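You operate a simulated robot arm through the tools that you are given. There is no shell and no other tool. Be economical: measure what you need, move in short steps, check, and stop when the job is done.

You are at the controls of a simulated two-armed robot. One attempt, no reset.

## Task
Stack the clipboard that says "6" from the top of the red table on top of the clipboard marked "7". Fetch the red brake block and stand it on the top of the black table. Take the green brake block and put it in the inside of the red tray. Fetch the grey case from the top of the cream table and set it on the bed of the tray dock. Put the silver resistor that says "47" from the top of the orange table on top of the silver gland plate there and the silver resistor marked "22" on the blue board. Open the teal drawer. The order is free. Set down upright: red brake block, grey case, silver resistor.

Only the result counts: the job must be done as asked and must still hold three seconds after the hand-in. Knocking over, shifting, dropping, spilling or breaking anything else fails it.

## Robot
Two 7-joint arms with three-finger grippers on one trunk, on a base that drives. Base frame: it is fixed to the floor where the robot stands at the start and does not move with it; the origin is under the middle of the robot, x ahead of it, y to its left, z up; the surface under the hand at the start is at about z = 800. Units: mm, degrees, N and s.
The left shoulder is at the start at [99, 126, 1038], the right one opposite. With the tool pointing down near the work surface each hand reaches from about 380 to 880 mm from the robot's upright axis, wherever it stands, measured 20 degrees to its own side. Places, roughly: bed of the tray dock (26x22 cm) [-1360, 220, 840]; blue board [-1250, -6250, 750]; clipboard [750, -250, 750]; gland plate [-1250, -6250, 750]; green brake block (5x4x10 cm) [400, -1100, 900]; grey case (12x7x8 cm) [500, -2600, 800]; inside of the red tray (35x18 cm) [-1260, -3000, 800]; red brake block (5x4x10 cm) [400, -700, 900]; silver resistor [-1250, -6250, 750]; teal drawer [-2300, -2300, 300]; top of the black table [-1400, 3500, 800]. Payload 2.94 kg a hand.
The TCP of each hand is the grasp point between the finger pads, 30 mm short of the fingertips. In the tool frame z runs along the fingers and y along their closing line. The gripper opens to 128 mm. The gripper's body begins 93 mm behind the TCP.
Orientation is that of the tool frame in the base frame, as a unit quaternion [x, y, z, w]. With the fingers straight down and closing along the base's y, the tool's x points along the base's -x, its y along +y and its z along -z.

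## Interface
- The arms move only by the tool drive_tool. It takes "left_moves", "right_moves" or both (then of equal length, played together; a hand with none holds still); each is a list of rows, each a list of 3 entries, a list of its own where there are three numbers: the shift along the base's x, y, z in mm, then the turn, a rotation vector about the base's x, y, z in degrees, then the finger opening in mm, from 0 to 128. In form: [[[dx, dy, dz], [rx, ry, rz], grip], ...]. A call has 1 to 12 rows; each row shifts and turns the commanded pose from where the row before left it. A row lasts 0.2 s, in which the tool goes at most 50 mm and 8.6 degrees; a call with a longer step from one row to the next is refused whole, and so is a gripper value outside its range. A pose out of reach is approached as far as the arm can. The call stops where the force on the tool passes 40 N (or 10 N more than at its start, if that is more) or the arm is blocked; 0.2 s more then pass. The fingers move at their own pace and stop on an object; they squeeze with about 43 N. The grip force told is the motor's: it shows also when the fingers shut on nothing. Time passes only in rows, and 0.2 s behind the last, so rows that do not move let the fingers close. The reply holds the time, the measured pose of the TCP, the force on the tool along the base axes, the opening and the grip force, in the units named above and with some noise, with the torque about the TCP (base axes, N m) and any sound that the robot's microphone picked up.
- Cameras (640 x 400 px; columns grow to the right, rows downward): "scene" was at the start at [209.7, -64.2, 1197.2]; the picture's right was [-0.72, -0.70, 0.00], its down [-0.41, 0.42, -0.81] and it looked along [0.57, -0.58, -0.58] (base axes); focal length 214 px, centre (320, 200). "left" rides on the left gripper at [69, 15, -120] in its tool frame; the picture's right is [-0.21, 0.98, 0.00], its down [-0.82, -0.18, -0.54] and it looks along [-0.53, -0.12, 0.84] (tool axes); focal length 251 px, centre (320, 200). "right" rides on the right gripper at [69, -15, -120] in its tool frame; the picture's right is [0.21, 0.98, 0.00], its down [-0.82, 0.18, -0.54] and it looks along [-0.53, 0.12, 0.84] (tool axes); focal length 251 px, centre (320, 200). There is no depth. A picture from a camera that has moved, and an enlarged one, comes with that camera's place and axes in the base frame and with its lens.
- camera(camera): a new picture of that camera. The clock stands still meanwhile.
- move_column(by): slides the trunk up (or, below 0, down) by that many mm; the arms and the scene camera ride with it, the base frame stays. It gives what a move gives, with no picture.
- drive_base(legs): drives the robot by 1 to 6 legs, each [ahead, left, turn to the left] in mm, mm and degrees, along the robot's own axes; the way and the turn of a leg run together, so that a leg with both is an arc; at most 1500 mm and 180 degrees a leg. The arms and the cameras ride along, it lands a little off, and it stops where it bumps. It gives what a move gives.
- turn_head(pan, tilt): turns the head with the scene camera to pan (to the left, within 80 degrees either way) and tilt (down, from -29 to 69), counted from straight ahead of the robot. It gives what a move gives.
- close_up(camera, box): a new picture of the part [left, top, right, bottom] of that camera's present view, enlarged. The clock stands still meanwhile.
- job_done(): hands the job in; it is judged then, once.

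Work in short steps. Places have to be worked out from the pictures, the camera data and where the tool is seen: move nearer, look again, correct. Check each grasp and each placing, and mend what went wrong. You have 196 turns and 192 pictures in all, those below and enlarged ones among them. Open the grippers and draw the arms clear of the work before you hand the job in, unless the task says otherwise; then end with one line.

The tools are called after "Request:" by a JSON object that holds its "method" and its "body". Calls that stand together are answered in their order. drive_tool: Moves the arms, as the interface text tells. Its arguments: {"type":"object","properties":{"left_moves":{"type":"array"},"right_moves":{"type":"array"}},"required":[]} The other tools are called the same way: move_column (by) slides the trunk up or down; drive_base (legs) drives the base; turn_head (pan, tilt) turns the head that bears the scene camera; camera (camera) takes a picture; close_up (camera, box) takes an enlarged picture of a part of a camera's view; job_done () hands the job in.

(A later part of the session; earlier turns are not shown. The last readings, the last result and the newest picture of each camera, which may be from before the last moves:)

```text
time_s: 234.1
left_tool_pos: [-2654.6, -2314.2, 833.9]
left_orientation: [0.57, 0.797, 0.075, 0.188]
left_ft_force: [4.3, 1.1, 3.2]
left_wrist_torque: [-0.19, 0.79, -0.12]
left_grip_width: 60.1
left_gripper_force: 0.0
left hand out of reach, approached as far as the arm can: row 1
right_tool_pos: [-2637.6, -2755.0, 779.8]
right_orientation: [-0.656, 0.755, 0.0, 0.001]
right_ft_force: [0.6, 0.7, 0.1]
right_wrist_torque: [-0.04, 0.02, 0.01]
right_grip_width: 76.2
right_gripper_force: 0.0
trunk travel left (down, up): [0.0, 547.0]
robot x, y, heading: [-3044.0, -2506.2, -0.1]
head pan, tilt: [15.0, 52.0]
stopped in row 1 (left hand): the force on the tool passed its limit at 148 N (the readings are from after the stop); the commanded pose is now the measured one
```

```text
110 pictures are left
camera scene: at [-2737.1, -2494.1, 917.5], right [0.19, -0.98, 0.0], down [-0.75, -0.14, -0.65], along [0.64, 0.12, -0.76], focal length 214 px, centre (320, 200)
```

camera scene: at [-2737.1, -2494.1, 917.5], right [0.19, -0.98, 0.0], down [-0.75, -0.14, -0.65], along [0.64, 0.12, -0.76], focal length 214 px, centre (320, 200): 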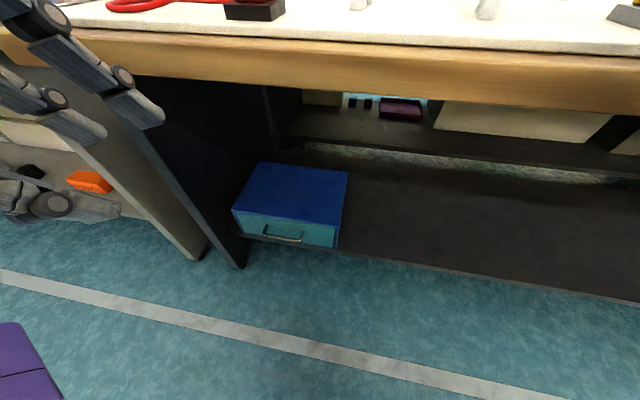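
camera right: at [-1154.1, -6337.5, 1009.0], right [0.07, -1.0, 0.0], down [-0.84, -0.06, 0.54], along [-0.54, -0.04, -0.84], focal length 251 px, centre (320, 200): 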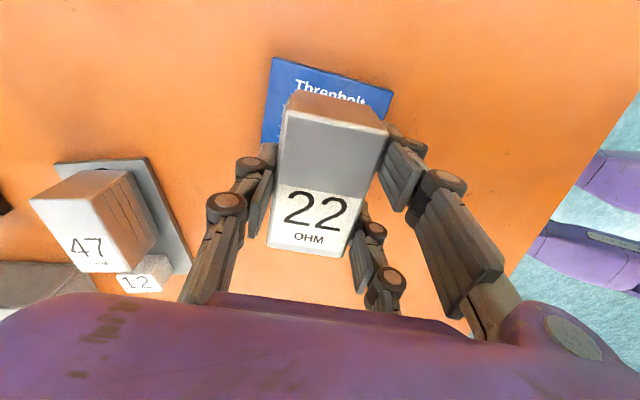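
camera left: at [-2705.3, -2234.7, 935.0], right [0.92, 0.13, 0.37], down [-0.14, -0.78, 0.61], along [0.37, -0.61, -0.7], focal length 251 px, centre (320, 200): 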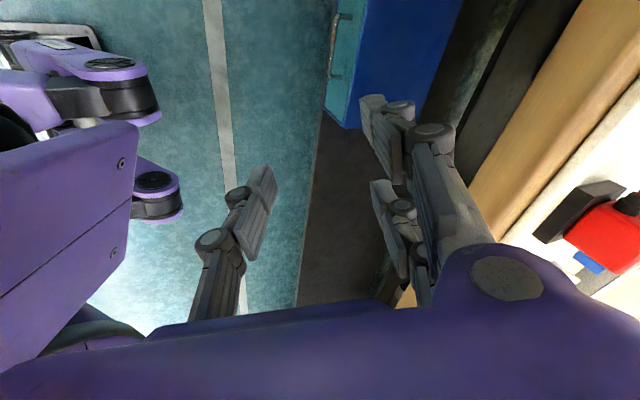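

The left arm was stopped by a large force. I'll look at it before moving again.

Request:
{"method": "turn_head", "body": {"pan": 65, "tilt": 25}}

Request:
{"method": "camera", "body": {"camera": "scene"}}

Request:
{"method": "camera", "body": {"camera": "right"}}

```text
time_s: 235.3
left_tool_pos: [-2655.1, -2315.0, 835.5]
left_orientation: [0.57, 0.797, 0.075, 0.187]
left_ft_force: [0.2, 0.1, 0.2]
left_wrist_torque: [-0.02, 0.01, 0.0]
left_grip_width: 59.9
left_gripper_force: 0.2
right_tool_pos: [-2639.3, -2754.7, 779.1]
right_orientation: [-0.656, 0.754, 0.0, 0.001]
right_ft_force: [0.6, -0.3, -0.4]
right_wrist_torque: [0.01, 0.01, 0.0]
right_grip_width: 76.1
right_gripper_force: 0.0
trunk travel left (down, up): [0.0, 547.0]
robot x, y, heading: [-3048.1, -2506.3, -0.0]
head pan, tilt: [65.0, 25.0]
```

```text
109 pictures are left
camera scene: at [-2774.6, -2425.3, 954.4], right [0.91, -0.42, 0.0], down [-0.18, -0.38, -0.91], along [0.38, 0.82, -0.42], focal length 214 px, centre (320, 200)
```

scene: 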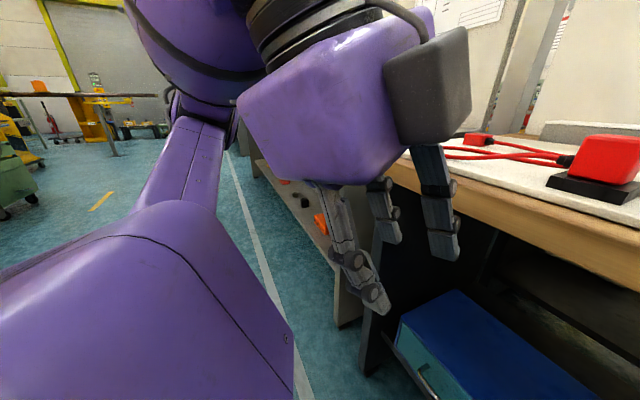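

```text
108 pictures are left
camera right: at [-2633.3, -2825.7, 900.1], right [-1.0, -0.08, 0.0], down [-0.06, 0.84, 0.54], along [-0.04, 0.54, -0.84], focal length 251 px, centre (320, 200)
```

right: 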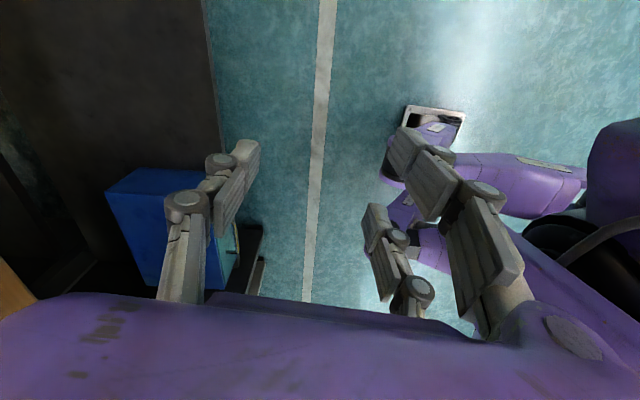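

No contact persists; the gripper was probably near my own head as the trunk leans forward when low. I'll lower the left hand away from the head first, then finish rotating to a forward-down pitch of 60°.

Request:
{"method": "drive_tool", "body": {"left_moves": [[[0, 8, -40], [0, 0, 0], 60], [[0, 8, -40], [0, 0, 0], 60], [[0, 5, -40], [0, 0, 0], 60], [[0, 0, -40], [0, 0, 0], 60], [[0, 0, 0], [0, 0, 0], 60]]}}

Request:
{"method": "drive_tool", "body": {"left_moves": [[[-2, 0, -20], [2.9, -6.3, -1.95], 60], [[-2, 0, -20], [2.9, -6.3, -1.95], 60], [[-2, 0, -20], [2.9, -6.3, -1.95], 60], [[-2, 0, -20], [2.9, -6.3, -1.95], 60], [[-2, 0, -20], [2.9, -6.3, -1.95], 60], [[-2, 0, -20], [2.9, -6.3, -1.95], 60], [[0, 0, 0], [0, 0, 0], 60]]}}

Request:
{"method": "camera", "body": {"camera": "left"}}

Request:
{"method": "camera", "body": {"camera": "scene"}}

```text
time_s: 236.5
left_tool_pos: [-2628.7, -2306.4, 798.0]
left_orientation: [0.568, 0.798, 0.075, 0.187]
left_ft_force: [0.2, 0.1, 0.1]
left_wrist_torque: [-0.03, 0.03, 0.02]
left_grip_width: 59.9
left_gripper_force: 0.0
left hand out of reach, approached as far as the arm can: row 1, 2, 3, 4
right_tool_pos: [-2638.3, -2753.9, 779.7]
right_orientation: [-0.656, 0.754, 0.0, 0.0]
right_ft_force: [0.7, -0.6, -0.5]
right_wrist_torque: [0.01, 0.02, -0.01]
right_grip_width: 76.1
right_gripper_force: 0.0
trunk travel left (down, up): [0.0, 547.0]
robot x, y, heading: [-3044.0, -2507.6, 0.4]
head pan, tilt: [65.0, 25.0]
```

```text
time_s: 238.1
left_tool_pos: [-2611.9, -2370.3, 875.3]
left_orientation: [0.618, 0.685, 0.261, 0.285]
left_ft_force: [-0.4, -0.4, 0.1]
left_wrist_torque: [-0.02, -0.01, -0.02]
left_grip_width: 60.1
left_gripper_force: 0.1
left hand out of reach, approached as far as the arm can: row 1, 2, 3, 4, 5, 6
right_tool_pos: [-2638.3, -2756.8, 779.5]
right_orientation: [-0.656, 0.755, 0.0, 0.001]
right_ft_force: [-0.5, -0.3, 0.0]
right_wrist_torque: [0.05, -0.03, 0.02]
right_grip_width: 76.0
right_gripper_force: 0.1
trunk travel left (down, up): [0.0, 547.0]
robot x, y, heading: [-3042.9, -2508.2, 0.3]
head pan, tilt: [65.0, 25.0]
```

```text
107 pictures are left
camera left: at [-2691.4, -2300.9, 965.2], right [0.7, -0.12, 0.71], down [-0.45, -0.84, 0.31], along [0.56, -0.53, -0.64], focal length 251 px, centre (320, 200)
```

left: 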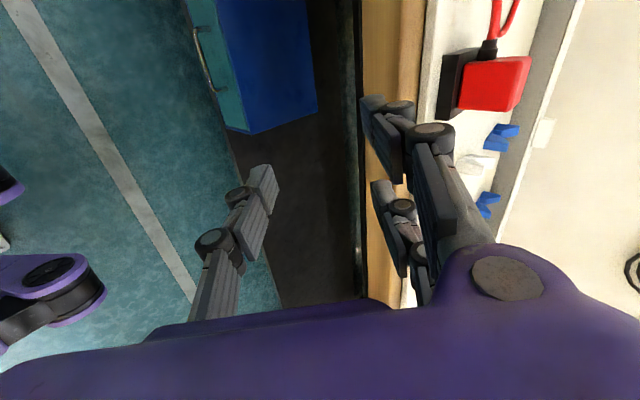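

```text
106 pictures are left
camera scene: at [-2775.0, -2425.8, 954.6], right [0.91, -0.42, 0.0], down [-0.18, -0.38, -0.91], along [0.38, 0.82, -0.42], focal length 214 px, centre (320, 200)
```

scene: 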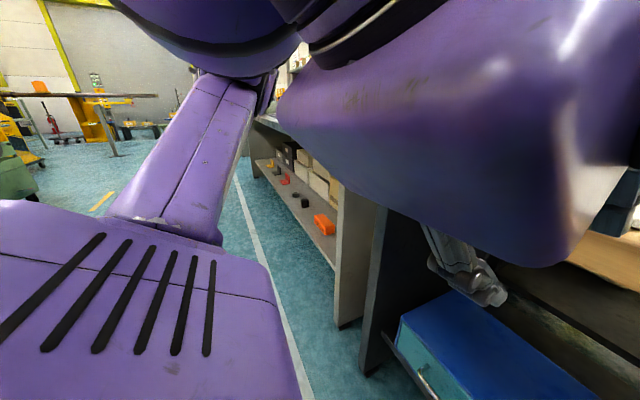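

The orientation is now actually what I want (pitched 45° forward, closing across the bar). I'll test moving down and left from here.

Request:
{"method": "drive_tool", "body": {"left_moves": [[[0, 20, -30], [0, 0, 0], 60], [[0, 20, -30], [0, 0, 0], 60], [[0, 20, -30], [0, 0, 0], 60], [[0, 10, -40], [0, 0, 0], 60], [[0, 0, -40], [0, 0, 0], 60], [[0, 0, -40], [0, 0, 0], 60]]}}

```text
time_s: 239.5
left_tool_pos: [-2561.4, -2370.3, 859.3]
left_orientation: [0.61, 0.682, 0.275, 0.296]
left_ft_force: [0.3, 0.1, 0.9]
left_wrist_torque: [-0.02, 0.03, 0.01]
left_grip_width: 60.1
left_gripper_force: 0.1
left hand out of reach, approached as far as the arm can: row 1, 2, 3, 4, 5, 6
right_tool_pos: [-2639.4, -2754.8, 780.2]
right_orientation: [-0.656, 0.755, 0.001, 0.0]
right_ft_force: [0.5, 0.3, 0.4]
right_wrist_torque: [-0.02, 0.01, 0.0]
right_grip_width: 76.0
right_gripper_force: 0.1
trunk travel left (down, up): [0.0, 547.0]
robot x, y, heading: [-3044.2, -2507.1, 0.0]
head pan, tilt: [65.0, 25.0]
```

The left arm is stuck in a poor branch. I'll test the right arm instead: pitch it forward while lowering.

Request:
{"method": "drive_tool", "body": {"right_moves": [[[-5, 0, -35], [0, -8, 0], 60], [[-5, 0, -35], [0, -8, 0], 60], [[-5, 0, -35], [0, -8, 0], 60], [[-5, 0, -35], [0, -8, 0], 60], [[-5, 0, -35], [0, -8, 0], 60], [[-5, 0, -35], [0, -8, 0], 60], [[0, 0, 0], [0, 0, 0], 60]]}}

Request:
{"method": "camera", "body": {"camera": "right"}}

```text
time_s: 241.0
left_tool_pos: [-2562.8, -2371.6, 859.4]
left_orientation: [0.611, 0.681, 0.275, 0.297]
left_ft_force: [0.5, 0.4, 0.1]
left_wrist_torque: [0.0, -0.03, -0.01]
left_grip_width: 60.3
left_gripper_force: 0.1
right_tool_pos: [-2457.5, -2740.3, 725.5]
right_orientation: [-0.605, 0.693, -0.256, 0.297]
right_ft_force: [-15.5, 0.8, -15.9]
right_wrist_torque: [-0.11, -1.69, -0.17]
right_grip_width: 56.0
right_gripper_force: 0.0
right hand out of reach, approached as far as the arm can: row 2, 3, 4, 5, 6
trunk travel left (down, up): [0.0, 547.0]
robot x, y, heading: [-3049.3, -2507.8, 0.0]
head pan, tilt: [65.0, 25.0]
stopped in row 7 (right hand): the force on the tool passed its limit at 85 N (the readings are from after the stop); the commanded pose is now the measured one
```

```text
105 pictures are left
camera right: at [-2539.5, -2810.1, 812.7], right [-0.69, -0.08, -0.72], down [-0.44, 0.84, 0.33], along [0.58, 0.54, -0.61], focal length 251 px, centre (320, 200)
```

right: 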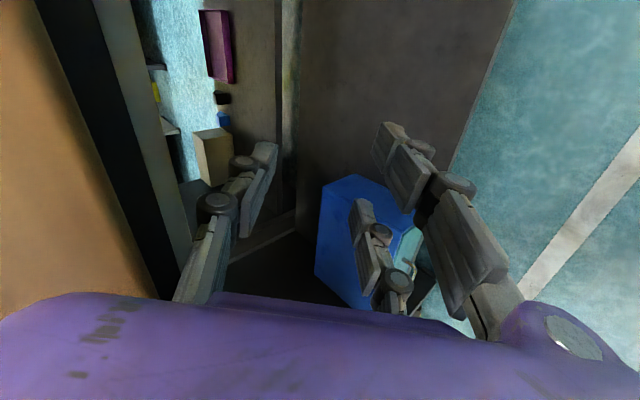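

The right hand swung forward against the bench edge. Pitched poses need more distance, so I'll back the base off 200 mm straight away to release it.

Request:
{"method": "drive_base", "body": {"legs": [[-200, 0, 0]]}}

Request:
{"method": "turn_head", "body": {"pan": 0, "tilt": 30}}

Request:
{"method": "camera", "body": {"camera": "scene"}}

```text
time_s: 242.6
left_tool_pos: [-2761.3, -2370.7, 860.5]
left_orientation: [0.61, 0.682, 0.274, 0.297]
left_ft_force: [-0.1, -0.1, 0.3]
left_wrist_torque: [0.0, -0.03, 0.0]
left_grip_width: 59.8
left_gripper_force: 0.1
right_tool_pos: [-2653.4, -2739.1, 728.5]
right_orientation: [-0.604, 0.692, -0.259, 0.299]
right_ft_force: [0.1, 0.9, 0.7]
right_wrist_torque: [-0.01, 0.0, -0.02]
right_grip_width: 59.9
right_gripper_force: 0.3
trunk travel left (down, up): [0.0, 547.0]
robot x, y, heading: [-3241.8, -2505.5, -0.2]
head pan, tilt: [65.0, 25.0]
```

```text
time_s: 244.0
left_tool_pos: [-2759.3, -2371.5, 860.4]
left_orientation: [0.608, 0.684, 0.273, 0.297]
left_ft_force: [0.0, 0.3, -1.2]
left_wrist_torque: [0.03, -0.01, -0.04]
left_grip_width: 60.0
left_gripper_force: 0.1
right_tool_pos: [-2652.8, -2740.3, 726.4]
right_orientation: [-0.604, 0.692, -0.259, 0.299]
right_ft_force: [0.1, 0.3, -0.3]
right_wrist_torque: [0.0, -0.03, -0.01]
right_grip_width: 59.8
right_gripper_force: 0.0
trunk travel left (down, up): [0.0, 547.0]
robot x, y, heading: [-3246.1, -2508.9, -0.3]
head pan, tilt: [0.0, 30.0]
```

```text
104 pictures are left
camera scene: at [-2927.6, -2482.8, 944.1], right [0.29, -0.96, 0.0], down [-0.5, -0.15, -0.85], along [0.81, 0.25, -0.52], focal length 214 px, centre (320, 200)
```

scene: 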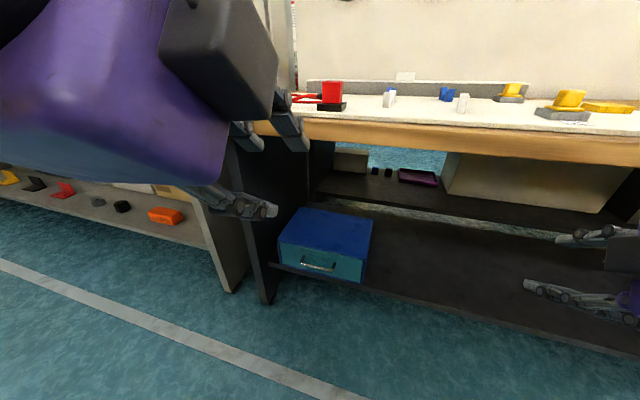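

The bench is untouched. The right hand is now usefully pitched ~47° forward, so I'll strafe left 430 mm to line it up with the handle and lower it.

Request:
{"method": "drive_base", "body": {"legs": [[0, 430, 0.3]]}}

Request:
{"method": "drive_tool", "body": {"right_moves": [[[0, 0, -40], [0, 0, 0], 60], [[0, 0, -40], [0, 0, 0], 60], [[0, 0, -40], [0, 0, 0], 60], [[0, 0, -40], [0, 0, 0], 60], [[0, 0, -40], [0, 0, 0], 60], [[0, 0, -40], [0, 0, 0], 60], [[0, 0, -40], [0, 0, 0], 60], [[0, 0, -40], [0, 0, 0], 60], [[0, 0, 0], [0, 0, 0], 60]]}}

Request:
{"method": "camera", "body": {"camera": "right"}}

Request:
{"method": "camera", "body": {"camera": "scene"}}

```text
time_s: 248.3
left_tool_pos: [-2761.6, -1936.1, 860.4]
left_orientation: [0.607, 0.685, 0.273, 0.297]
left_ft_force: [-0.5, 1.1, 0.0]
left_wrist_torque: [0.01, -0.02, -0.01]
left_grip_width: 59.7
left_gripper_force: 0.0
right_tool_pos: [-2652.3, -2303.3, 726.8]
right_orientation: [-0.605, 0.691, -0.258, 0.299]
right_ft_force: [-0.1, -0.2, 0.8]
right_wrist_torque: [0.04, -0.01, 0.01]
right_grip_width: 60.0
right_gripper_force: 0.2
trunk travel left (down, up): [0.0, 547.0]
robot x, y, heading: [-3245.6, -2070.2, 0.1]
head pan, tilt: [0.0, 30.0]
```

```text
time_s: 250.3
left_tool_pos: [-2760.6, -1936.2, 862.8]
left_orientation: [0.604, 0.687, 0.271, 0.299]
left_ft_force: [-0.1, -0.9, -0.4]
left_wrist_torque: [0.0, 0.03, 0.02]
left_grip_width: 59.9
left_gripper_force: 0.1
right_tool_pos: [-2635.9, -2306.2, 410.7]
right_orientation: [-0.605, 0.691, -0.259, 0.3]
right_ft_force: [0.1, 1.1, 0.5]
right_wrist_torque: [0.02, -0.02, 0.0]
right_grip_width: 59.7
right_gripper_force: 0.1
right hand out of reach, approached as far as the arm can: row 1
trunk travel left (down, up): [0.0, 547.0]
robot x, y, heading: [-3241.4, -2074.4, -0.0]
head pan, tilt: [0.0, 30.0]
```

```text
103 pictures are left
camera right: at [-2718.8, -2377.6, 498.4], right [-0.68, -0.08, -0.72], down [-0.44, 0.83, 0.33], along [0.58, 0.54, -0.61], focal length 251 px, centre (320, 200)
```

right: 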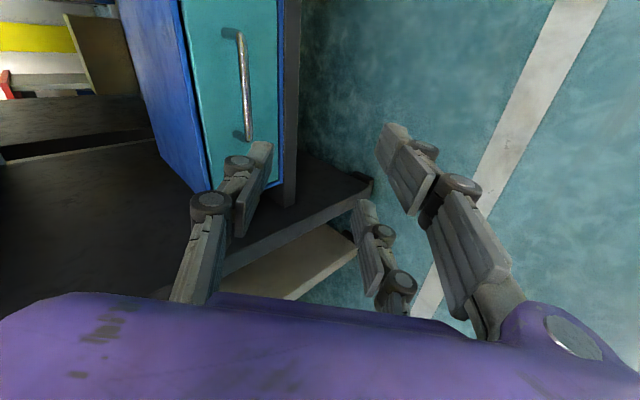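

```text
102 pictures are left
camera scene: at [-2927.2, -2054.0, 941.9], right [0.23, -0.97, 0.0], down [-0.53, -0.13, -0.84], along [0.82, 0.2, -0.54], focal length 214 px, centre (320, 200)
```

scene: 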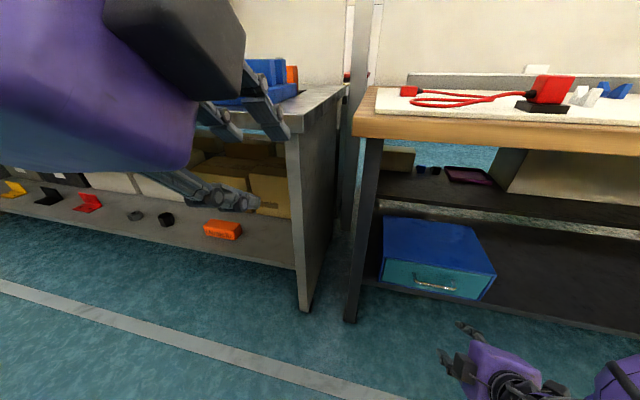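

Triangulated the handle bar to (-2408,-2314,324). I'll pitch a further 20°, trim yaw 5°, and move to a pre-grasp point about 60 mm short of it.

Request:
{"method": "drive_tool", "body": {"right_moves": [[[0, 0, 0], [0, -7, 2.5], 40], [[0, 0, 0], [0, -7, 2.5], 40], [[0, 0, 0], [0, -6, 0], 40], [[35, -2, -15], [0, 0, 0], 40], [[35, -2, -15], [0, 0, 0], 40], [[35, -2, -14], [0, 0, 0], 40], [[35, -2, -14], [0, 0, 0], 40], [[19, 0, 0], [0, 0, 0], 40], [[0, 0, 0], [0, 0, 0], 40]]}}

Request:
{"method": "camera", "body": {"camera": "right"}}

Request:
{"method": "close_up", "body": {"camera": "scene", "box": [360, 200, 560, 340]}}

```text
time_s: 252.3
left_tool_pos: [-2759.5, -1935.5, 863.1]
left_orientation: [0.605, 0.686, 0.273, 0.297]
left_ft_force: [0.9, -1.0, 0.3]
left_wrist_torque: [0.01, -0.01, 0.0]
left_grip_width: 59.9
left_gripper_force: 0.0
right_tool_pos: [-2480.4, -2322.1, 368.9]
right_orientation: [-0.582, 0.601, -0.348, 0.424]
right_ft_force: [0.7, -0.6, -0.1]
right_wrist_torque: [0.02, -0.01, 0.01]
right_grip_width: 39.7
right_gripper_force: 0.1
right hand out of reach, approached as far as the arm can: row 7, 8
trunk travel left (down, up): [0.0, 547.0]
robot x, y, heading: [-3241.8, -2075.2, 0.0]
head pan, tilt: [0.0, 30.0]
```

```text
101 pictures are left
camera right: at [-2582.1, -2401.8, 423.3], right [-0.39, -0.13, -0.91], down [-0.6, 0.79, 0.14], along [0.7, 0.6, -0.39], focal length 251 px, centre (320, 200)
```

right: 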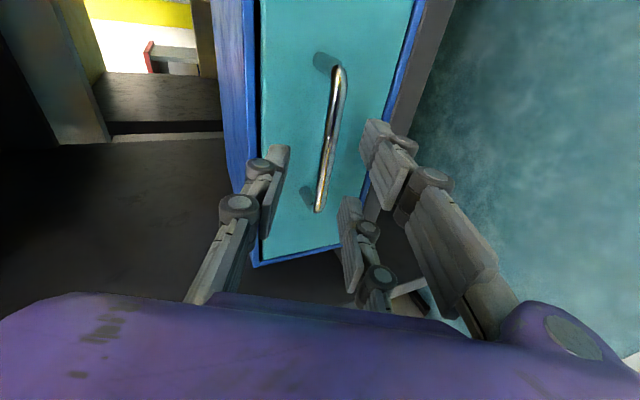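

```text
2.86 times, centred on (460, 270) of scene
camera zoom: at [-2927.3, -2054.6, 941.0], right [0.23, -0.97, 0.0], down [-0.54, -0.13, -0.83], along [0.81, 0.19, -0.55], focal length 613 px, centre (-80, 0)
```

zoom: 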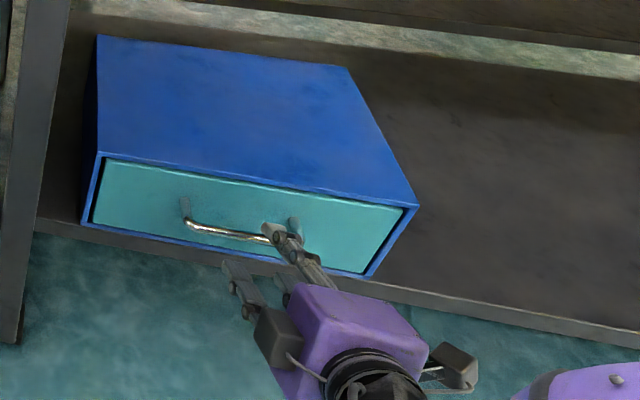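

The bar is confirmed near (-2408,-2316,327). The arm is at its reach limit, so pull the hand back 80 mm and drive the base 100 mm ahead.

Request:
{"method": "drive_tool", "body": {"right_moves": [[[-40, 0, -5], [0, 0, 0], 44], [[-40, 0, -5], [0, 0, 0], 44], [[-20, 0, 0], [0, 0, 0], 44], [[0, 0, 0], [0, 0, 0], 44]]}}

Request:
{"method": "drive_base", "body": {"legs": [[100, 0, 0]]}}

Request:
{"method": "camera", "body": {"camera": "right"}}

```text
time_s: 253.3
left_tool_pos: [-2759.6, -1936.1, 863.7]
left_orientation: [0.605, 0.687, 0.271, 0.298]
left_ft_force: [0.0, 0.5, 0.9]
left_wrist_torque: [-0.02, 0.02, 0.01]
left_grip_width: 59.9
left_gripper_force: 0.0
right_tool_pos: [-2582.0, -2321.6, 357.7]
right_orientation: [-0.581, 0.6, -0.348, 0.425]
right_ft_force: [-0.4, 0.2, -0.1]
right_wrist_torque: [-0.03, 0.03, -0.02]
right_grip_width: 43.9
right_gripper_force: 0.0
trunk travel left (down, up): [0.0, 547.0]
robot x, y, heading: [-3249.3, -2076.1, 0.3]
head pan, tilt: [0.0, 30.0]
```

```text
time_s: 254.5
left_tool_pos: [-2659.6, -1936.1, 862.3]
left_orientation: [0.604, 0.687, 0.272, 0.298]
left_ft_force: [0.9, 0.7, -1.2]
left_wrist_torque: [-0.01, 0.02, 0.02]
left_grip_width: 59.8
left_gripper_force: 0.0
right_tool_pos: [-2481.9, -2321.1, 358.5]
right_orientation: [-0.582, 0.6, -0.348, 0.425]
right_ft_force: [0.9, -1.0, -0.4]
right_wrist_torque: [0.01, -0.02, 0.01]
right_grip_width: 44.0
right_gripper_force: 0.0
trunk travel left (down, up): [0.0, 547.0]
robot x, y, heading: [-3145.5, -2074.7, 0.2]
head pan, tilt: [0.0, 30.0]
```

```text
99 pictures are left
camera right: at [-2583.5, -2400.7, 413.1], right [-0.39, -0.13, -0.91], down [-0.6, 0.79, 0.14], along [0.7, 0.6, -0.39], focal length 251 px, centre (320, 200)
```

right: 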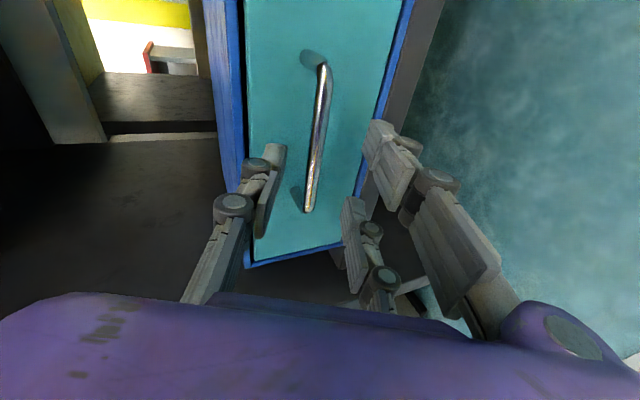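

The bar lies on the tool axis, ~80 mm ahead. Advancing 65 mm along the axis in small rows.

Request:
{"method": "drive_tool", "body": {"right_moves": [[[18, 0, -8], [0, 0, 0], 44], [[18, 0, -8], [0, 0, 0], 44], [[14, 0, -6], [0, 0, 0], 44], [[9, 0, -4], [0, 0, 0], 44], [[0, 0, 0], [0, 0, 0], 44]]}}

Request:
{"method": "camera", "body": {"camera": "right"}}

```text
time_s: 255.7
left_tool_pos: [-2659.3, -1935.2, 865.1]
left_orientation: [0.601, 0.69, 0.269, 0.3]
left_ft_force: [-1.1, 0.5, 0.4]
left_wrist_torque: [0.01, 0.0, -0.01]
left_grip_width: 59.9
left_gripper_force: 0.0
right_tool_pos: [-2426.6, -2330.7, 351.1]
right_orientation: [-0.582, 0.601, -0.345, 0.424]
right_ft_force: [-9.1, 1.1, 4.3]
right_wrist_torque: [-0.05, -0.26, -0.05]
right_grip_width: 44.8
right_gripper_force: 0.4
right hand out of reach, approached as far as the arm can: row 2, 3, 4
trunk travel left (down, up): [0.0, 547.0]
robot x, y, heading: [-3146.6, -2075.7, 0.2]
head pan, tilt: [0.0, 30.0]
```

```text
98 pictures are left
camera right: at [-2528.2, -2409.6, 406.6], right [-0.39, -0.13, -0.91], down [-0.6, 0.79, 0.14], along [0.7, 0.6, -0.39], focal length 251 px, centre (320, 200)
```

right: 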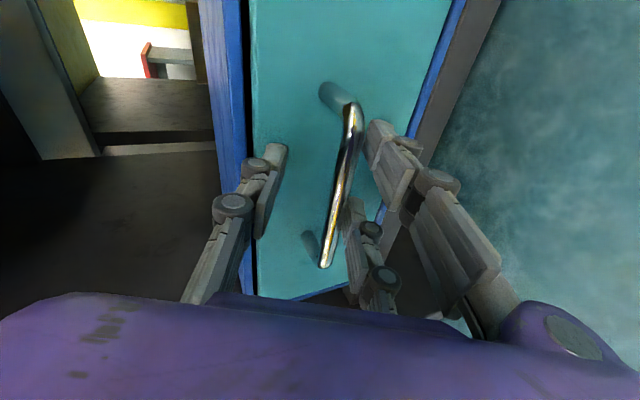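

The reach limit is again deflecting the hand (z 351, light contact). I'll pull back 150 mm and bring the base 120 mm closer.

Request:
{"method": "drive_tool", "body": {"right_moves": [[[-20, 2, 4], [0, 0, 0], 44], [[-40, 3, 4], [0, 0, 0], 44], [[-45, 3, 4], [0, 0, 0], 44], [[-45, 3, 0], [0, 0, 0], 44], [[0, 0, -8], [0, 0, 0], 44]]}}

Request:
{"method": "drive_base", "body": {"legs": [[115, 0, 0]]}}

Request:
{"method": "camera", "body": {"camera": "right"}}

```text
time_s: 256.9
left_tool_pos: [-2659.1, -1936.5, 865.1]
left_orientation: [0.601, 0.691, 0.268, 0.3]
left_ft_force: [0.2, -0.1, -0.6]
left_wrist_torque: [-0.04, 0.03, -0.01]
left_grip_width: 60.0
left_gripper_force: 0.2
right_tool_pos: [-2575.5, -2322.5, 360.2]
right_orientation: [-0.581, 0.601, -0.347, 0.425]
right_ft_force: [0.5, 0.0, 0.0]
right_wrist_torque: [0.0, 0.02, 0.0]
right_grip_width: 43.8
right_gripper_force: 0.0
right hand out of reach, approached as far as the arm can: row 5
trunk travel left (down, up): [0.0, 547.0]
robot x, y, heading: [-3147.4, -2075.4, -0.1]
head pan, tilt: [0.0, 30.0]
```

```text
time_s: 258.1
left_tool_pos: [-2543.8, -1935.2, 865.0]
left_orientation: [0.603, 0.689, 0.268, 0.3]
left_ft_force: [1.2, 0.1, 0.3]
left_wrist_torque: [0.03, 0.0, 0.01]
left_grip_width: 60.2
left_gripper_force: 0.1
right_tool_pos: [-2460.1, -2323.0, 359.0]
right_orientation: [-0.582, 0.601, -0.347, 0.424]
right_ft_force: [0.4, 0.0, -0.8]
right_wrist_torque: [-0.03, 0.0, -0.01]
right_grip_width: 44.0
right_gripper_force: 0.1
trunk travel left (down, up): [0.0, 547.0]
robot x, y, heading: [-3032.1, -2077.0, 0.2]
head pan, tilt: [0.0, 30.0]
```

```text
97 pictures are left
camera right: at [-2561.3, -2402.1, 415.0], right [-0.39, -0.13, -0.91], down [-0.6, 0.79, 0.14], along [0.7, 0.6, -0.39], focal length 251 px, centre (320, 200)
```

right: 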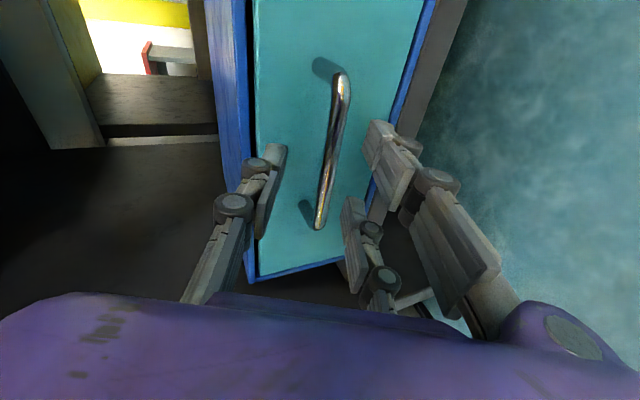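

Going lower is what's limited, so I'll reduce the pitch by 12° (raising the wrist) and approach along the new axis.

Request:
{"method": "drive_tool", "body": {"right_moves": [[[0, 0, 0], [0, 6, 0], 42], [[0, 0, 0], [0, 6, 0], 42], [[0, 5, -3], [0, 0, 0], 42], [[10, 0, -6], [0, 0, 0], 42], [[10, 0, -7], [0, 0, 0], 42], [[0, 0, 0], [0, 0, 0], 42]]}}

Request:
{"method": "camera", "body": {"camera": "right"}}

```text
time_s: 259.5
left_tool_pos: [-2543.3, -1935.2, 867.9]
left_orientation: [0.599, 0.692, 0.267, 0.302]
left_ft_force: [-0.1, 0.8, -0.3]
left_wrist_torque: [0.01, -0.01, -0.02]
left_grip_width: 59.9
left_gripper_force: 0.0
right_tool_pos: [-2441.8, -2318.9, 343.5]
right_orientation: [-0.616, 0.642, -0.284, 0.358]
right_ft_force: [-0.3, 0.4, 0.7]
right_wrist_torque: [0.01, 0.05, 0.01]
right_grip_width: 41.8
right_gripper_force: 0.2
trunk travel left (down, up): [0.0, 547.0]
robot x, y, heading: [-3030.3, -2073.9, 0.5]
head pan, tilt: [0.0, 30.0]
```

```text
96 pictures are left
camera right: at [-2527.9, -2397.2, 418.6], right [-0.57, -0.13, -0.81], down [-0.55, 0.79, 0.26], along [0.6, 0.6, -0.52], focal length 251 px, centre (320, 200)
```

right: 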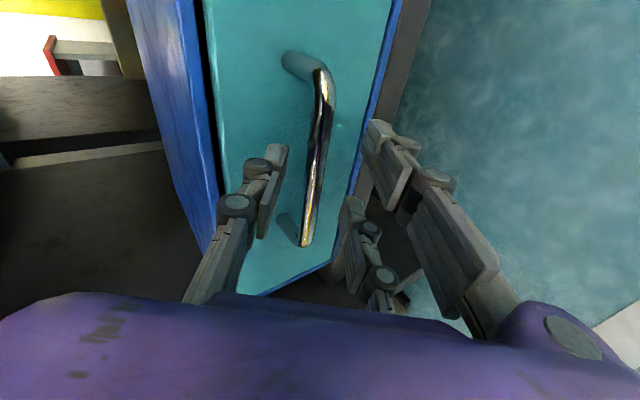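

Good — within reach now. Advance ~22 mm so the bar is between the finger ends, then close.

Request:
{"method": "drive_tool", "body": {"right_moves": [[[11, 0, -5], [0, 0, 0], 42], [[10, 0, -4], [0, 0, 0], 42], [[0, 0, 0], [0, 0, 0], 0], [[0, 0, 0], [0, 0, 0], 0], [[0, 0, 0], [0, 0, 0], 0]]}}

Request:
{"method": "camera", "body": {"camera": "right"}}

```text
time_s: 260.7
left_tool_pos: [-2542.7, -1935.3, 868.0]
left_orientation: [0.599, 0.692, 0.267, 0.3]
left_ft_force: [0.9, -0.4, -0.1]
left_wrist_torque: [0.02, -0.01, 0.0]
left_grip_width: 59.9
left_gripper_force: 0.1
right_tool_pos: [-2421.6, -2317.4, 332.1]
right_orientation: [-0.617, 0.642, -0.282, 0.357]
right_ft_force: [-1.3, 3.0, -18.4]
right_wrist_torque: [-1.96, -0.12, 1.1]
right_grip_width: 13.3
right_gripper_force: 39.6
trunk travel left (down, up): [0.0, 547.0]
robot x, y, heading: [-3029.1, -2074.3, 0.3]
head pan, tilt: [0.0, 30.0]
```

```text
95 pictures are left
camera right: at [-2507.8, -2397.1, 408.4], right [-0.57, -0.14, -0.81], down [-0.56, 0.79, 0.26], along [0.6, 0.6, -0.53], focal length 251 px, centre (320, 200)
```

right: 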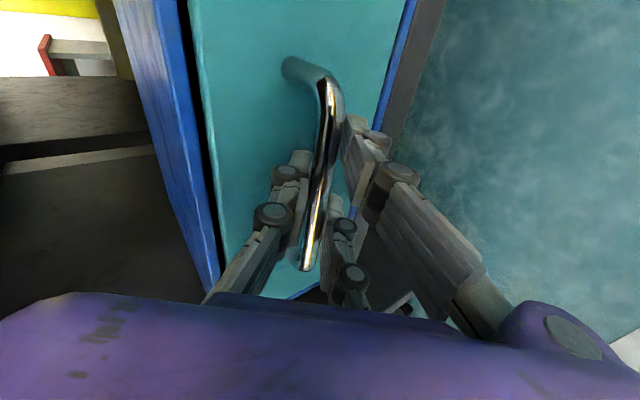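

The bar is gripped (13 mm). I'll pull by backing the base 120 mm.

Request:
{"method": "drive_base", "body": {"legs": [[-120, 0, 0]]}}

Request:
{"method": "camera", "body": {"camera": "right"}}

Request:
{"method": "camera", "body": {"camera": "scene"}}

```text
time_s: 261.9
left_tool_pos: [-2661.6, -1937.4, 866.8]
left_orientation: [0.6, 0.692, 0.267, 0.3]
left_ft_force: [-0.4, -0.8, 0.1]
left_wrist_torque: [-0.02, -0.03, 0.02]
left_grip_width: 59.9
left_gripper_force: 0.1
right_tool_pos: [-2539.5, -2318.1, 332.4]
right_orientation: [-0.616, 0.643, -0.281, 0.357]
right_ft_force: [0.1, 5.1, -29.8]
right_wrist_torque: [-1.92, -0.15, 0.93]
right_grip_width: 13.3
right_gripper_force: 39.7
trunk travel left (down, up): [0.0, 547.0]
robot x, y, heading: [-3147.7, -2070.8, 0.1]
head pan, tilt: [0.0, 30.0]
```

```text
94 pictures are left
camera right: at [-2627.1, -2397.2, 408.3], right [-0.57, -0.13, -0.81], down [-0.55, 0.79, 0.26], along [0.6, 0.6, -0.53], focal length 251 px, centre (320, 200)
```

right: 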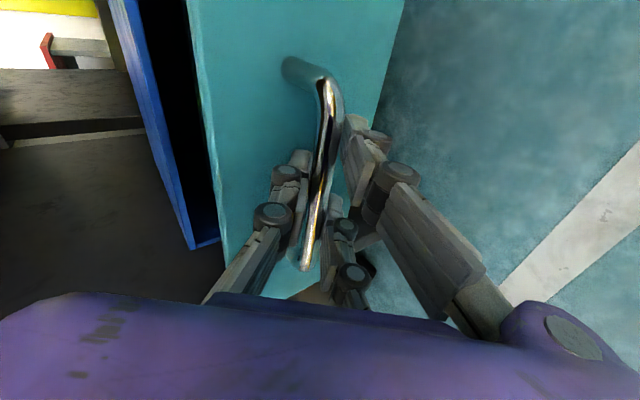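

```text
93 pictures are left
camera scene: at [-2830.9, -2063.6, 939.9], right [0.13, -0.99, 0.0], down [-0.55, -0.07, -0.83], along [0.82, 0.11, -0.56], focal length 214 px, centre (320, 200)
```

scene: 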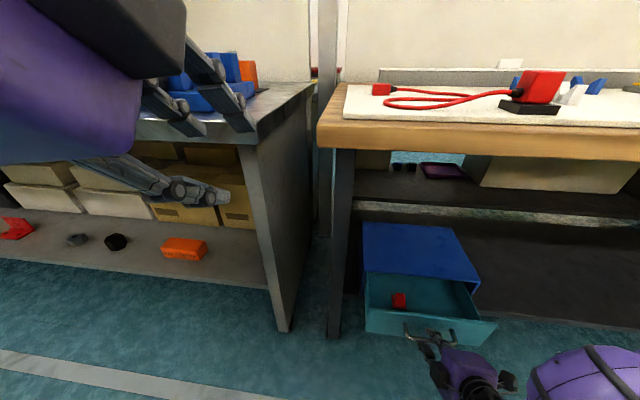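

The drawer is sliding open. I'll continue pulling with the arm (force-limited) to find its end stop.

Request:
{"method": "drive_tool", "body": {"right_moves": [[[-15, 0, 0], [0, 0, 0], 0], [[-15, 0, 0], [0, 0, 0], 0], [[-15, 0, 0], [0, 0, 0], 0], [[-15, 0, 0], [0, 0, 0], 0], [[-15, 0, 0], [0, 0, 0], 0]]}}

Request:
{"method": "camera", "body": {"camera": "scene"}}

```text
time_s: 263.3
left_tool_pos: [-2658.8, -1935.3, 870.5]
left_orientation: [0.594, 0.697, 0.265, 0.302]
left_ft_force: [1.5, -0.3, -0.2]
left_wrist_torque: [0.0, -0.02, 0.01]
left_grip_width: 60.3
left_gripper_force: 0.0
right_tool_pos: [-2611.9, -2318.1, 333.4]
right_orientation: [-0.618, 0.639, -0.285, 0.357]
right_ft_force: [12.2, 1.8, -18.2]
right_wrist_torque: [-1.51, 0.07, 1.4]
right_grip_width: 12.6
right_gripper_force: 39.7
trunk travel left (down, up): [0.0, 547.0]
robot x, y, heading: [-3152.0, -2073.1, 0.5]
head pan, tilt: [0.0, 30.0]
stopped in row 5 (right hand): the force on the tool passed its limit at 44 N (the readings are from after the stop); the commanded pose is now the measured one
```

```text
92 pictures are left
camera scene: at [-2829.4, -2066.4, 942.3], right [0.09, -1.0, 0.0], down [-0.53, -0.05, -0.84], along [0.84, 0.08, -0.54], focal length 214 px, centre (320, 200)
```

scene: 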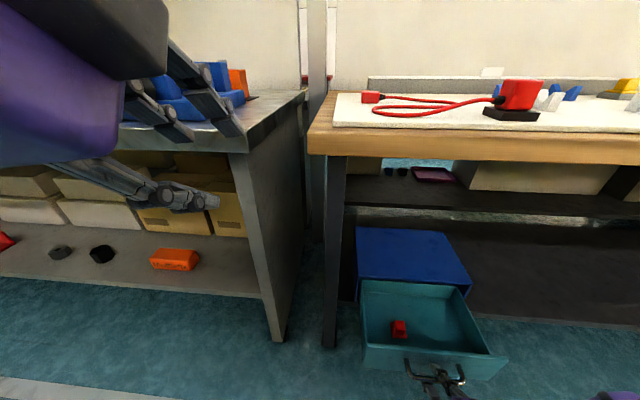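

The end stop is reached at ~190 mm: drawer fully open. Open the fingers and withdraw along the tool axis.

Request:
{"method": "drive_tool", "body": {"right_moves": [[[0, 0, 0], [0, 0, 0], 42], [[0, 0, 0], [0, 0, 0], 42], [[-8, 0, 5], [0, 0, 0], 42], [[-16, 0, 11], [0, 0, 0], 42], [[-20, 0, 15], [0, 0, 0], 42], [[-20, 0, 15], [0, 0, 0], 42]]}}

Request:
{"method": "camera", "body": {"camera": "right"}}

```text
time_s: 264.7
left_tool_pos: [-2660.1, -1935.3, 870.1]
left_orientation: [0.595, 0.696, 0.265, 0.302]
left_ft_force: [0.1, 0.0, 0.4]
left_wrist_torque: [0.0, -0.01, -0.01]
left_grip_width: 60.1
left_gripper_force: 0.0
right_tool_pos: [-2675.6, -2318.9, 381.8]
right_orientation: [-0.615, 0.641, -0.284, 0.36]
right_ft_force: [-0.5, 0.5, 0.8]
right_wrist_torque: [-0.01, -0.01, 0.02]
right_grip_width: 41.8
right_gripper_force: 0.0
trunk travel left (down, up): [0.0, 547.0]
robot x, y, heading: [-3151.8, -2076.0, 0.2]
head pan, tilt: [0.0, 30.0]
```

```text
91 pictures are left
camera right: at [-2763.3, -2397.0, 455.6], right [-0.57, -0.13, -0.81], down [-0.56, 0.79, 0.26], along [0.61, 0.6, -0.52], focal length 251 px, centre (320, 200)
```

right: 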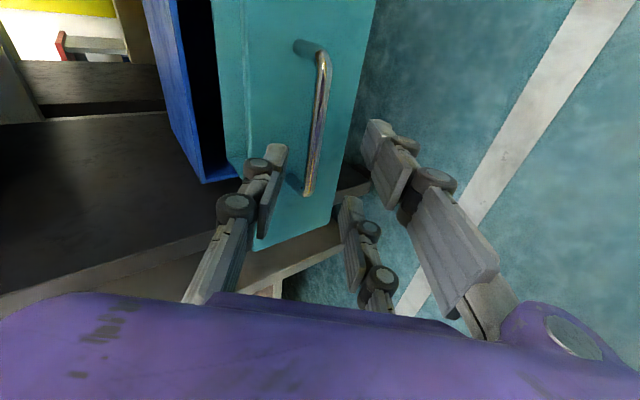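

The drawer stays open. I'll back off 450 mm, raise the trunk, and restore both hands to vertical.

Request:
{"method": "drive_base", "body": {"legs": [[-450, 0, 0]]}}

Request:
{"method": "move_column", "body": {"by": 250}}

Request:
{"method": "drive_tool", "body": {"right_moves": [[[-2, -13, 31], [3.09, 3.92, -6.69], 60], [[-2, -13, 31], [3.09, 3.92, -6.69], 60], [[-2, -13, 31], [3.09, 3.92, -6.69], 60], [[-2, -13, 31], [3.09, 3.92, -6.69], 60], [[-2, -13, 31], [3.09, 3.92, -6.69], 60], [[-2, -13, 31], [3.09, 3.92, -6.69], 60], [[-2, -13, 31], [3.09, 3.92, -6.69], 60], [[-2, -13, 31], [3.09, 3.92, -6.69], 60], [[-2, -13, 31], [3.09, 3.92, -6.69], 60], [[-2, -13, 31], [3.09, 3.92, -6.69], 60], [[-2, -13, 31], [3.09, 3.92, -6.69], 60], [[-2, -13, 31], [3.09, 3.92, -6.69], 60]], "left_moves": [[[0, 15, 0], [-3.08, 3.51, 6.91], 60], [[0, 15, 0], [-3.08, 3.51, 6.91], 60], [[0, 15, 0], [-3.08, 3.51, 6.91], 60], [[0, 15, 0], [-3.08, 3.51, 6.91], 60], [[0, 15, 0], [-3.08, 3.51, 6.91], 60], [[0, 15, 0], [-3.08, 3.51, 6.91], 60], [[0, 15, 0], [-3.08, 3.51, 6.91], 60], [[0, 15, 0], [-3.08, 3.51, 6.91], 60], [[0, 15, 0], [-3.08, 3.51, 6.91], 60], [[0, 15, 0], [-3.08, 3.51, 6.91], 60], [[0, 15, 0], [-3.08, 3.51, 6.91], 60], [[0, 0, 0], [0, 0, 0], 60]]}}

Request:
{"method": "camera", "body": {"camera": "scene"}}

```text
time_s: 267.4
left_tool_pos: [-3108.2, -1937.2, 871.0]
left_orientation: [0.594, 0.696, 0.265, 0.303]
left_ft_force: [0.3, -0.4, -0.5]
left_wrist_torque: [-0.02, -0.01, 0.04]
left_grip_width: 59.9
left_gripper_force: 0.0
right_tool_pos: [-3120.6, -2319.1, 380.8]
right_orientation: [-0.615, 0.641, -0.285, 0.36]
right_ft_force: [-0.2, -0.3, -0.7]
right_wrist_torque: [0.0, -0.01, 0.04]
right_grip_width: 41.7
right_gripper_force: 0.1
trunk travel left (down, up): [0.0, 547.0]
robot x, y, heading: [-3597.0, -2077.3, 0.3]
head pan, tilt: [0.0, 30.0]
```

```text
time_s: 270.0
left_tool_pos: [-3183.2, -1938.1, 1189.0]
left_orientation: [0.569, 0.669, 0.314, 0.36]
left_ft_force: [0.3, -0.1, 0.2]
left_wrist_torque: [0.03, -0.02, 0.0]
left_grip_width: 60.0
left_gripper_force: 0.1
right_tool_pos: [-3121.7, -2319.9, 630.9]
right_orientation: [-0.616, 0.64, -0.284, 0.361]
right_ft_force: [-0.5, -0.2, 0.3]
right_wrist_torque: [-0.05, 0.05, 0.01]
right_grip_width: 42.3
right_gripper_force: 0.1
trunk travel left (down, up): [-250.0, 297.0]
robot x, y, heading: [-3595.3, -2074.0, 0.2]
head pan, tilt: [0.0, 30.0]
```

```text
time_s: 272.6
left_tool_pos: [-3182.2, -1774.1, 1188.5]
left_orientation: [-0.003, 0.997, 0.082, 0.012]
left_ft_force: [-0.3, 0.3, 0.0]
left_wrist_torque: [0.01, 0.03, 0.01]
left_grip_width: 60.0
left_gripper_force: 0.1
right_tool_pos: [-3136.0, -2477.5, 999.1]
right_orientation: [-0.001, 1.0, 0.001, 0.0]
right_ft_force: [-0.1, -0.6, -0.3]
right_wrist_torque: [0.04, -0.02, 0.03]
right_grip_width: 60.2
right_gripper_force: 0.0
right hand out of reach, approached as far as the arm can: row 4
trunk travel left (down, up): [-250.0, 297.0]
robot x, y, heading: [-3594.6, -2075.8, 0.5]
head pan, tilt: [0.0, 30.0]
```

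```text
90 pictures are left
camera scene: at [-3358.0, -2076.4, 1205.7], right [0.01, -1.0, 0.0], down [-0.5, 0.0, -0.87], along [0.87, 0.0, -0.5], focal length 214 px, centre (320, 200)
```

scene: 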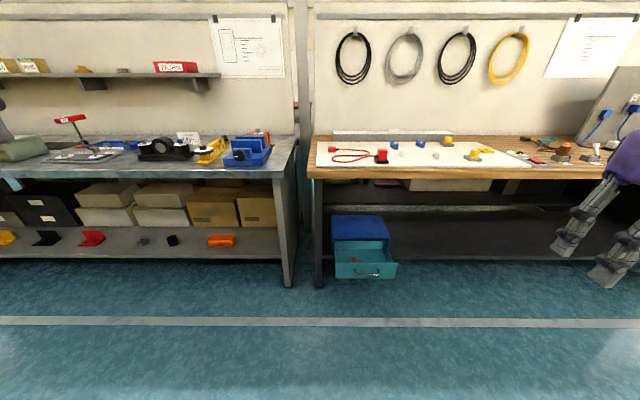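

Drawer open and undisturbed. Next the grey case: drive back around the south end of the partition (gap around y≈-5075), staying at heading 0.

Request:
{"method": "drive_tool", "body": {"left_moves": [[[0, 0, 0], [-8, 0, 0], 100], [[-10, -10, -20], [-1.4, 0, 0], 100], [[-10, -10, -30], [0, 0, 0], 100], [[-10, -10, -30], [0, 0, 0], 100]]}}

Request:
{"method": "drive_base", "body": {"legs": [[0, -1500, -0.4], [0, -1500, 0], [1500, 0, 0], [1500, 0, 0], [200, 0, 0]]}}

Request:
{"method": "turn_head", "body": {"pan": 60, "tilt": 20}}

Request:
{"method": "camera", "body": {"camera": "scene"}}

```text
time_s: 273.6
left_tool_pos: [-3212.7, -1802.3, 1109.6]
left_orientation: [-0.004, 1.0, 0.0, 0.013]
left_ft_force: [-0.3, -0.7, -0.6]
left_wrist_torque: [0.02, 0.02, 0.01]
left_grip_width: 99.9
left_gripper_force: 0.0
right_tool_pos: [-3136.9, -2475.1, 998.4]
right_orientation: [-0.002, 1.0, 0.0, 0.0]
right_ft_force: [-0.2, -0.3, -0.2]
right_wrist_torque: [0.03, 0.02, -0.01]
right_grip_width: 59.8
right_gripper_force: 0.1
trunk travel left (down, up): [-250.0, 297.0]
robot x, y, heading: [-3592.7, -2075.7, 0.2]
head pan, tilt: [0.0, 30.0]
```

```text
time_s: 314.9
left_tool_pos: [-24.8, -4848.1, 1109.2]
left_orientation: [0.006, 1.0, 0.002, 0.012]
left_ft_force: [0.3, 0.6, -0.1]
left_wrist_torque: [-0.01, 0.02, -0.01]
left_grip_width: 100.0
left_gripper_force: 0.0
right_tool_pos: [38.5, -5521.3, 999.2]
right_orientation: [0.008, 1.0, 0.001, 0.0]
right_ft_force: [-0.3, 0.2, -0.2]
right_wrist_torque: [0.01, 0.01, 0.01]
right_grip_width: 60.0
right_gripper_force: 0.1
trunk travel left (down, up): [-250.0, 297.0]
robot x, y, heading: [-410.3, -5111.5, -1.1]
head pan, tilt: [0.0, 30.0]
```

```text
time_s: 316.2
left_tool_pos: [-25.2, -4846.9, 1109.3]
left_orientation: [0.007, 1.0, 0.002, 0.012]
left_ft_force: [-0.2, 0.0, 0.5]
left_wrist_torque: [-0.02, -0.02, 0.02]
left_grip_width: 100.1
left_gripper_force: 0.1
right_tool_pos: [39.3, -5522.8, 997.6]
right_orientation: [0.008, 1.0, 0.001, 0.0]
right_ft_force: [-0.6, -0.2, 0.6]
right_wrist_torque: [0.0, 0.01, 0.03]
right_grip_width: 59.6
right_gripper_force: 0.1
trunk travel left (down, up): [-250.0, 297.0]
robot x, y, heading: [-412.7, -5113.9, -1.0]
head pan, tilt: [60.0, 20.0]
```

```text
89 pictures are left
camera scene: at [-218.0, -5036.2, 1221.8], right [0.86, -0.51, 0.0], down [-0.18, -0.29, -0.94], along [0.48, 0.81, -0.34], focal length 214 px, centre (320, 200)
```

scene: 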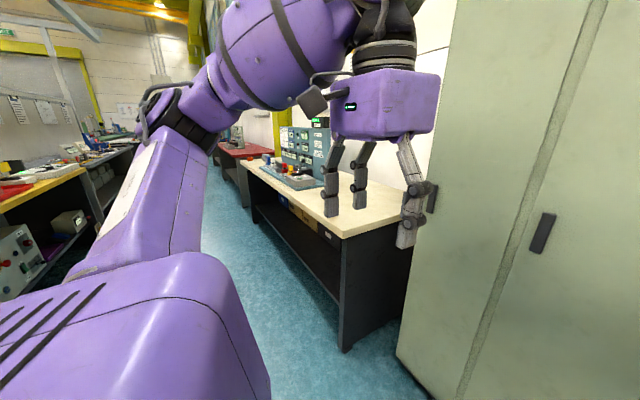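

The aisle side is clear. Strafe left to bring the robot near y=-2480, then look at the cream table.

Request:
{"method": "drive_base", "body": {"legs": [[0, 1500, 1.0], [0, 1150, 0]]}}

Request:
{"method": "turn_head", "body": {"pan": -8, "tilt": 30}}

Request:
{"method": "camera", "body": {"camera": "scene"}}

```text
time_s: 339.6
left_tool_pos: [-9.5, -2175.8, 1110.1]
left_orientation: [0.004, 1.0, 0.001, 0.012]
left_ft_force: [0.2, -1.0, 0.9]
left_wrist_torque: [-0.01, -0.02, 0.02]
left_grip_width: 99.8
left_gripper_force: 0.0
right_tool_pos: [56.7, -2851.2, 998.8]
right_orientation: [0.006, 1.0, 0.0, 0.0]
right_ft_force: [0.2, -0.1, -0.4]
right_wrist_torque: [0.01, 0.0, 0.0]
right_grip_width: 60.2
right_gripper_force: 0.0
trunk travel left (down, up): [-250.0, 297.0]
robot x, y, heading: [-395.3, -2443.4, -0.6]
head pan, tilt: [60.0, 20.0]
```

```text
time_s: 341.0
left_tool_pos: [-9.2, -2176.8, 1109.4]
left_orientation: [0.004, 1.0, 0.002, 0.012]
left_ft_force: [-1.2, 1.5, -0.8]
left_wrist_torque: [0.02, 0.02, 0.03]
left_grip_width: 99.9
left_gripper_force: 0.1
right_tool_pos: [56.3, -2851.9, 998.4]
right_orientation: [0.006, 1.0, 0.0, 0.0]
right_ft_force: [0.3, -0.2, -0.5]
right_wrist_torque: [-0.01, 0.01, 0.0]
right_grip_width: 59.8
right_gripper_force: 0.0
trunk travel left (down, up): [-250.0, 297.0]
robot x, y, heading: [-398.6, -2443.2, -0.5]
head pan, tilt: [-8.0, 30.0]
```

```text
88 pictures are left
camera scene: at [-160.0, -2460.3, 1205.7], right [-0.15, -0.99, 0.0], down [-0.49, 0.07, -0.87], along [0.86, -0.13, -0.5], focal length 214 px, centre (320, 200)
```

scene: 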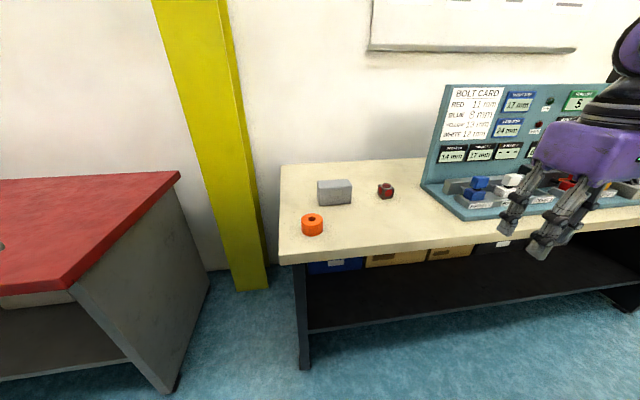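

The grey case is near (517,-2618), long side along y. I'll drive 335 mm closer and turn the right hand +90° to grip across its 7 cm width.

Request:
{"method": "drive_base", "body": {"legs": [[335, 0, 0.5]]}}

Request:
{"method": "drive_tool", "body": {"right_moves": [[[5, 15, 0], [0, 0, 8.2], 110], [[5, 15, 0], [0, 0, 8.2], 110], [[5, 15, 0], [0, 0, 8.2], 110], [[5, 15, 0], [0, 0, 8.2], 110], [[5, 15, 0], [0, 0, 8.2], 110], [[5, 15, 0], [0, 0, 8.2], 110], [[5, 15, 0], [0, 0, 8.2], 110], [[5, 15, 0], [0, 0, 8.2], 110], [[5, 15, 0], [0, 0, 8.2], 110], [[5, 15, 0], [0, 0, 8.2], 110], [[5, 15, 0], [0, 0, 8], 110], [[0, 0, 0], [0, 0, 0], 110]]}}

Request:
{"method": "camera", "body": {"camera": "right"}}

Request:
{"method": "camera", "body": {"camera": "scene"}}

```text
time_s: 343.2
left_tool_pos: [321.1, -2174.7, 1109.9]
left_orientation: [0.0, 1.0, 0.001, 0.012]
left_ft_force: [-0.5, -0.5, 0.0]
left_wrist_torque: [-0.01, -0.01, 0.02]
left_grip_width: 100.0
left_gripper_force: 0.0
right_tool_pos: [393.7, -2849.1, 997.6]
right_orientation: [0.001, 1.0, 0.0, 0.001]
right_ft_force: [0.4, 0.4, -0.1]
right_wrist_torque: [-0.01, 0.01, -0.01]
right_grip_width: 60.2
right_gripper_force: 0.1
trunk travel left (down, up): [-250.0, 297.0]
robot x, y, heading: [-64.6, -2447.0, -0.2]
head pan, tilt: [-8.0, 30.0]
```

```text
time_s: 345.8
left_tool_pos: [320.7, -2175.9, 1109.8]
left_orientation: [0.001, 1.0, 0.002, 0.012]
left_ft_force: [0.0, -0.3, 0.6]
left_wrist_torque: [0.03, -0.02, -0.01]
left_grip_width: 100.0
left_gripper_force: 0.0
right_tool_pos: [447.6, -2685.7, 998.1]
right_orientation: [-0.706, 0.708, 0.0, 0.0]
right_ft_force: [0.6, 0.4, -0.7]
right_wrist_torque: [0.05, 0.02, 0.0]
right_grip_width: 110.1
right_gripper_force: 0.1
trunk travel left (down, up): [-250.0, 297.0]
robot x, y, heading: [-69.6, -2445.8, 0.0]
head pan, tilt: [-8.0, 30.0]
```

```text
87 pictures are left
camera right: at [463.0, -2753.8, 1119.4], right [-0.98, -0.21, 0.0], down [-0.18, 0.82, 0.54], along [-0.11, 0.53, -0.84], focal length 251 px, centre (320, 200)
```

right: 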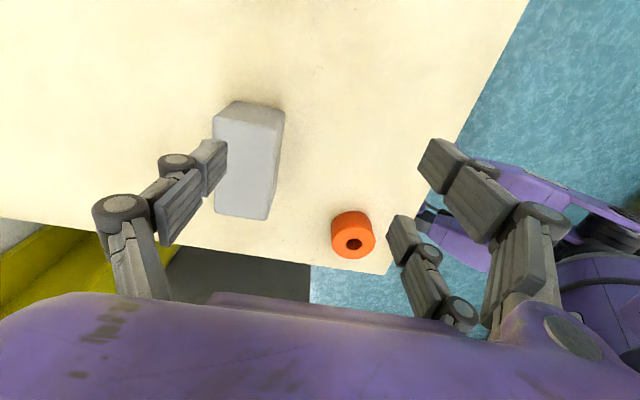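

```text
86 pictures are left
camera scene: at [173.5, -2460.7, 1205.7], right [-0.14, -0.99, 0.0], down [-0.49, 0.07, -0.87], along [0.86, -0.12, -0.5], focal length 214 px, centre (320, 200)
```

scene: 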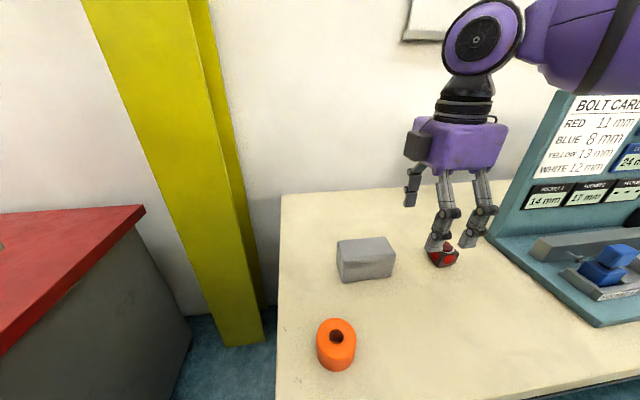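

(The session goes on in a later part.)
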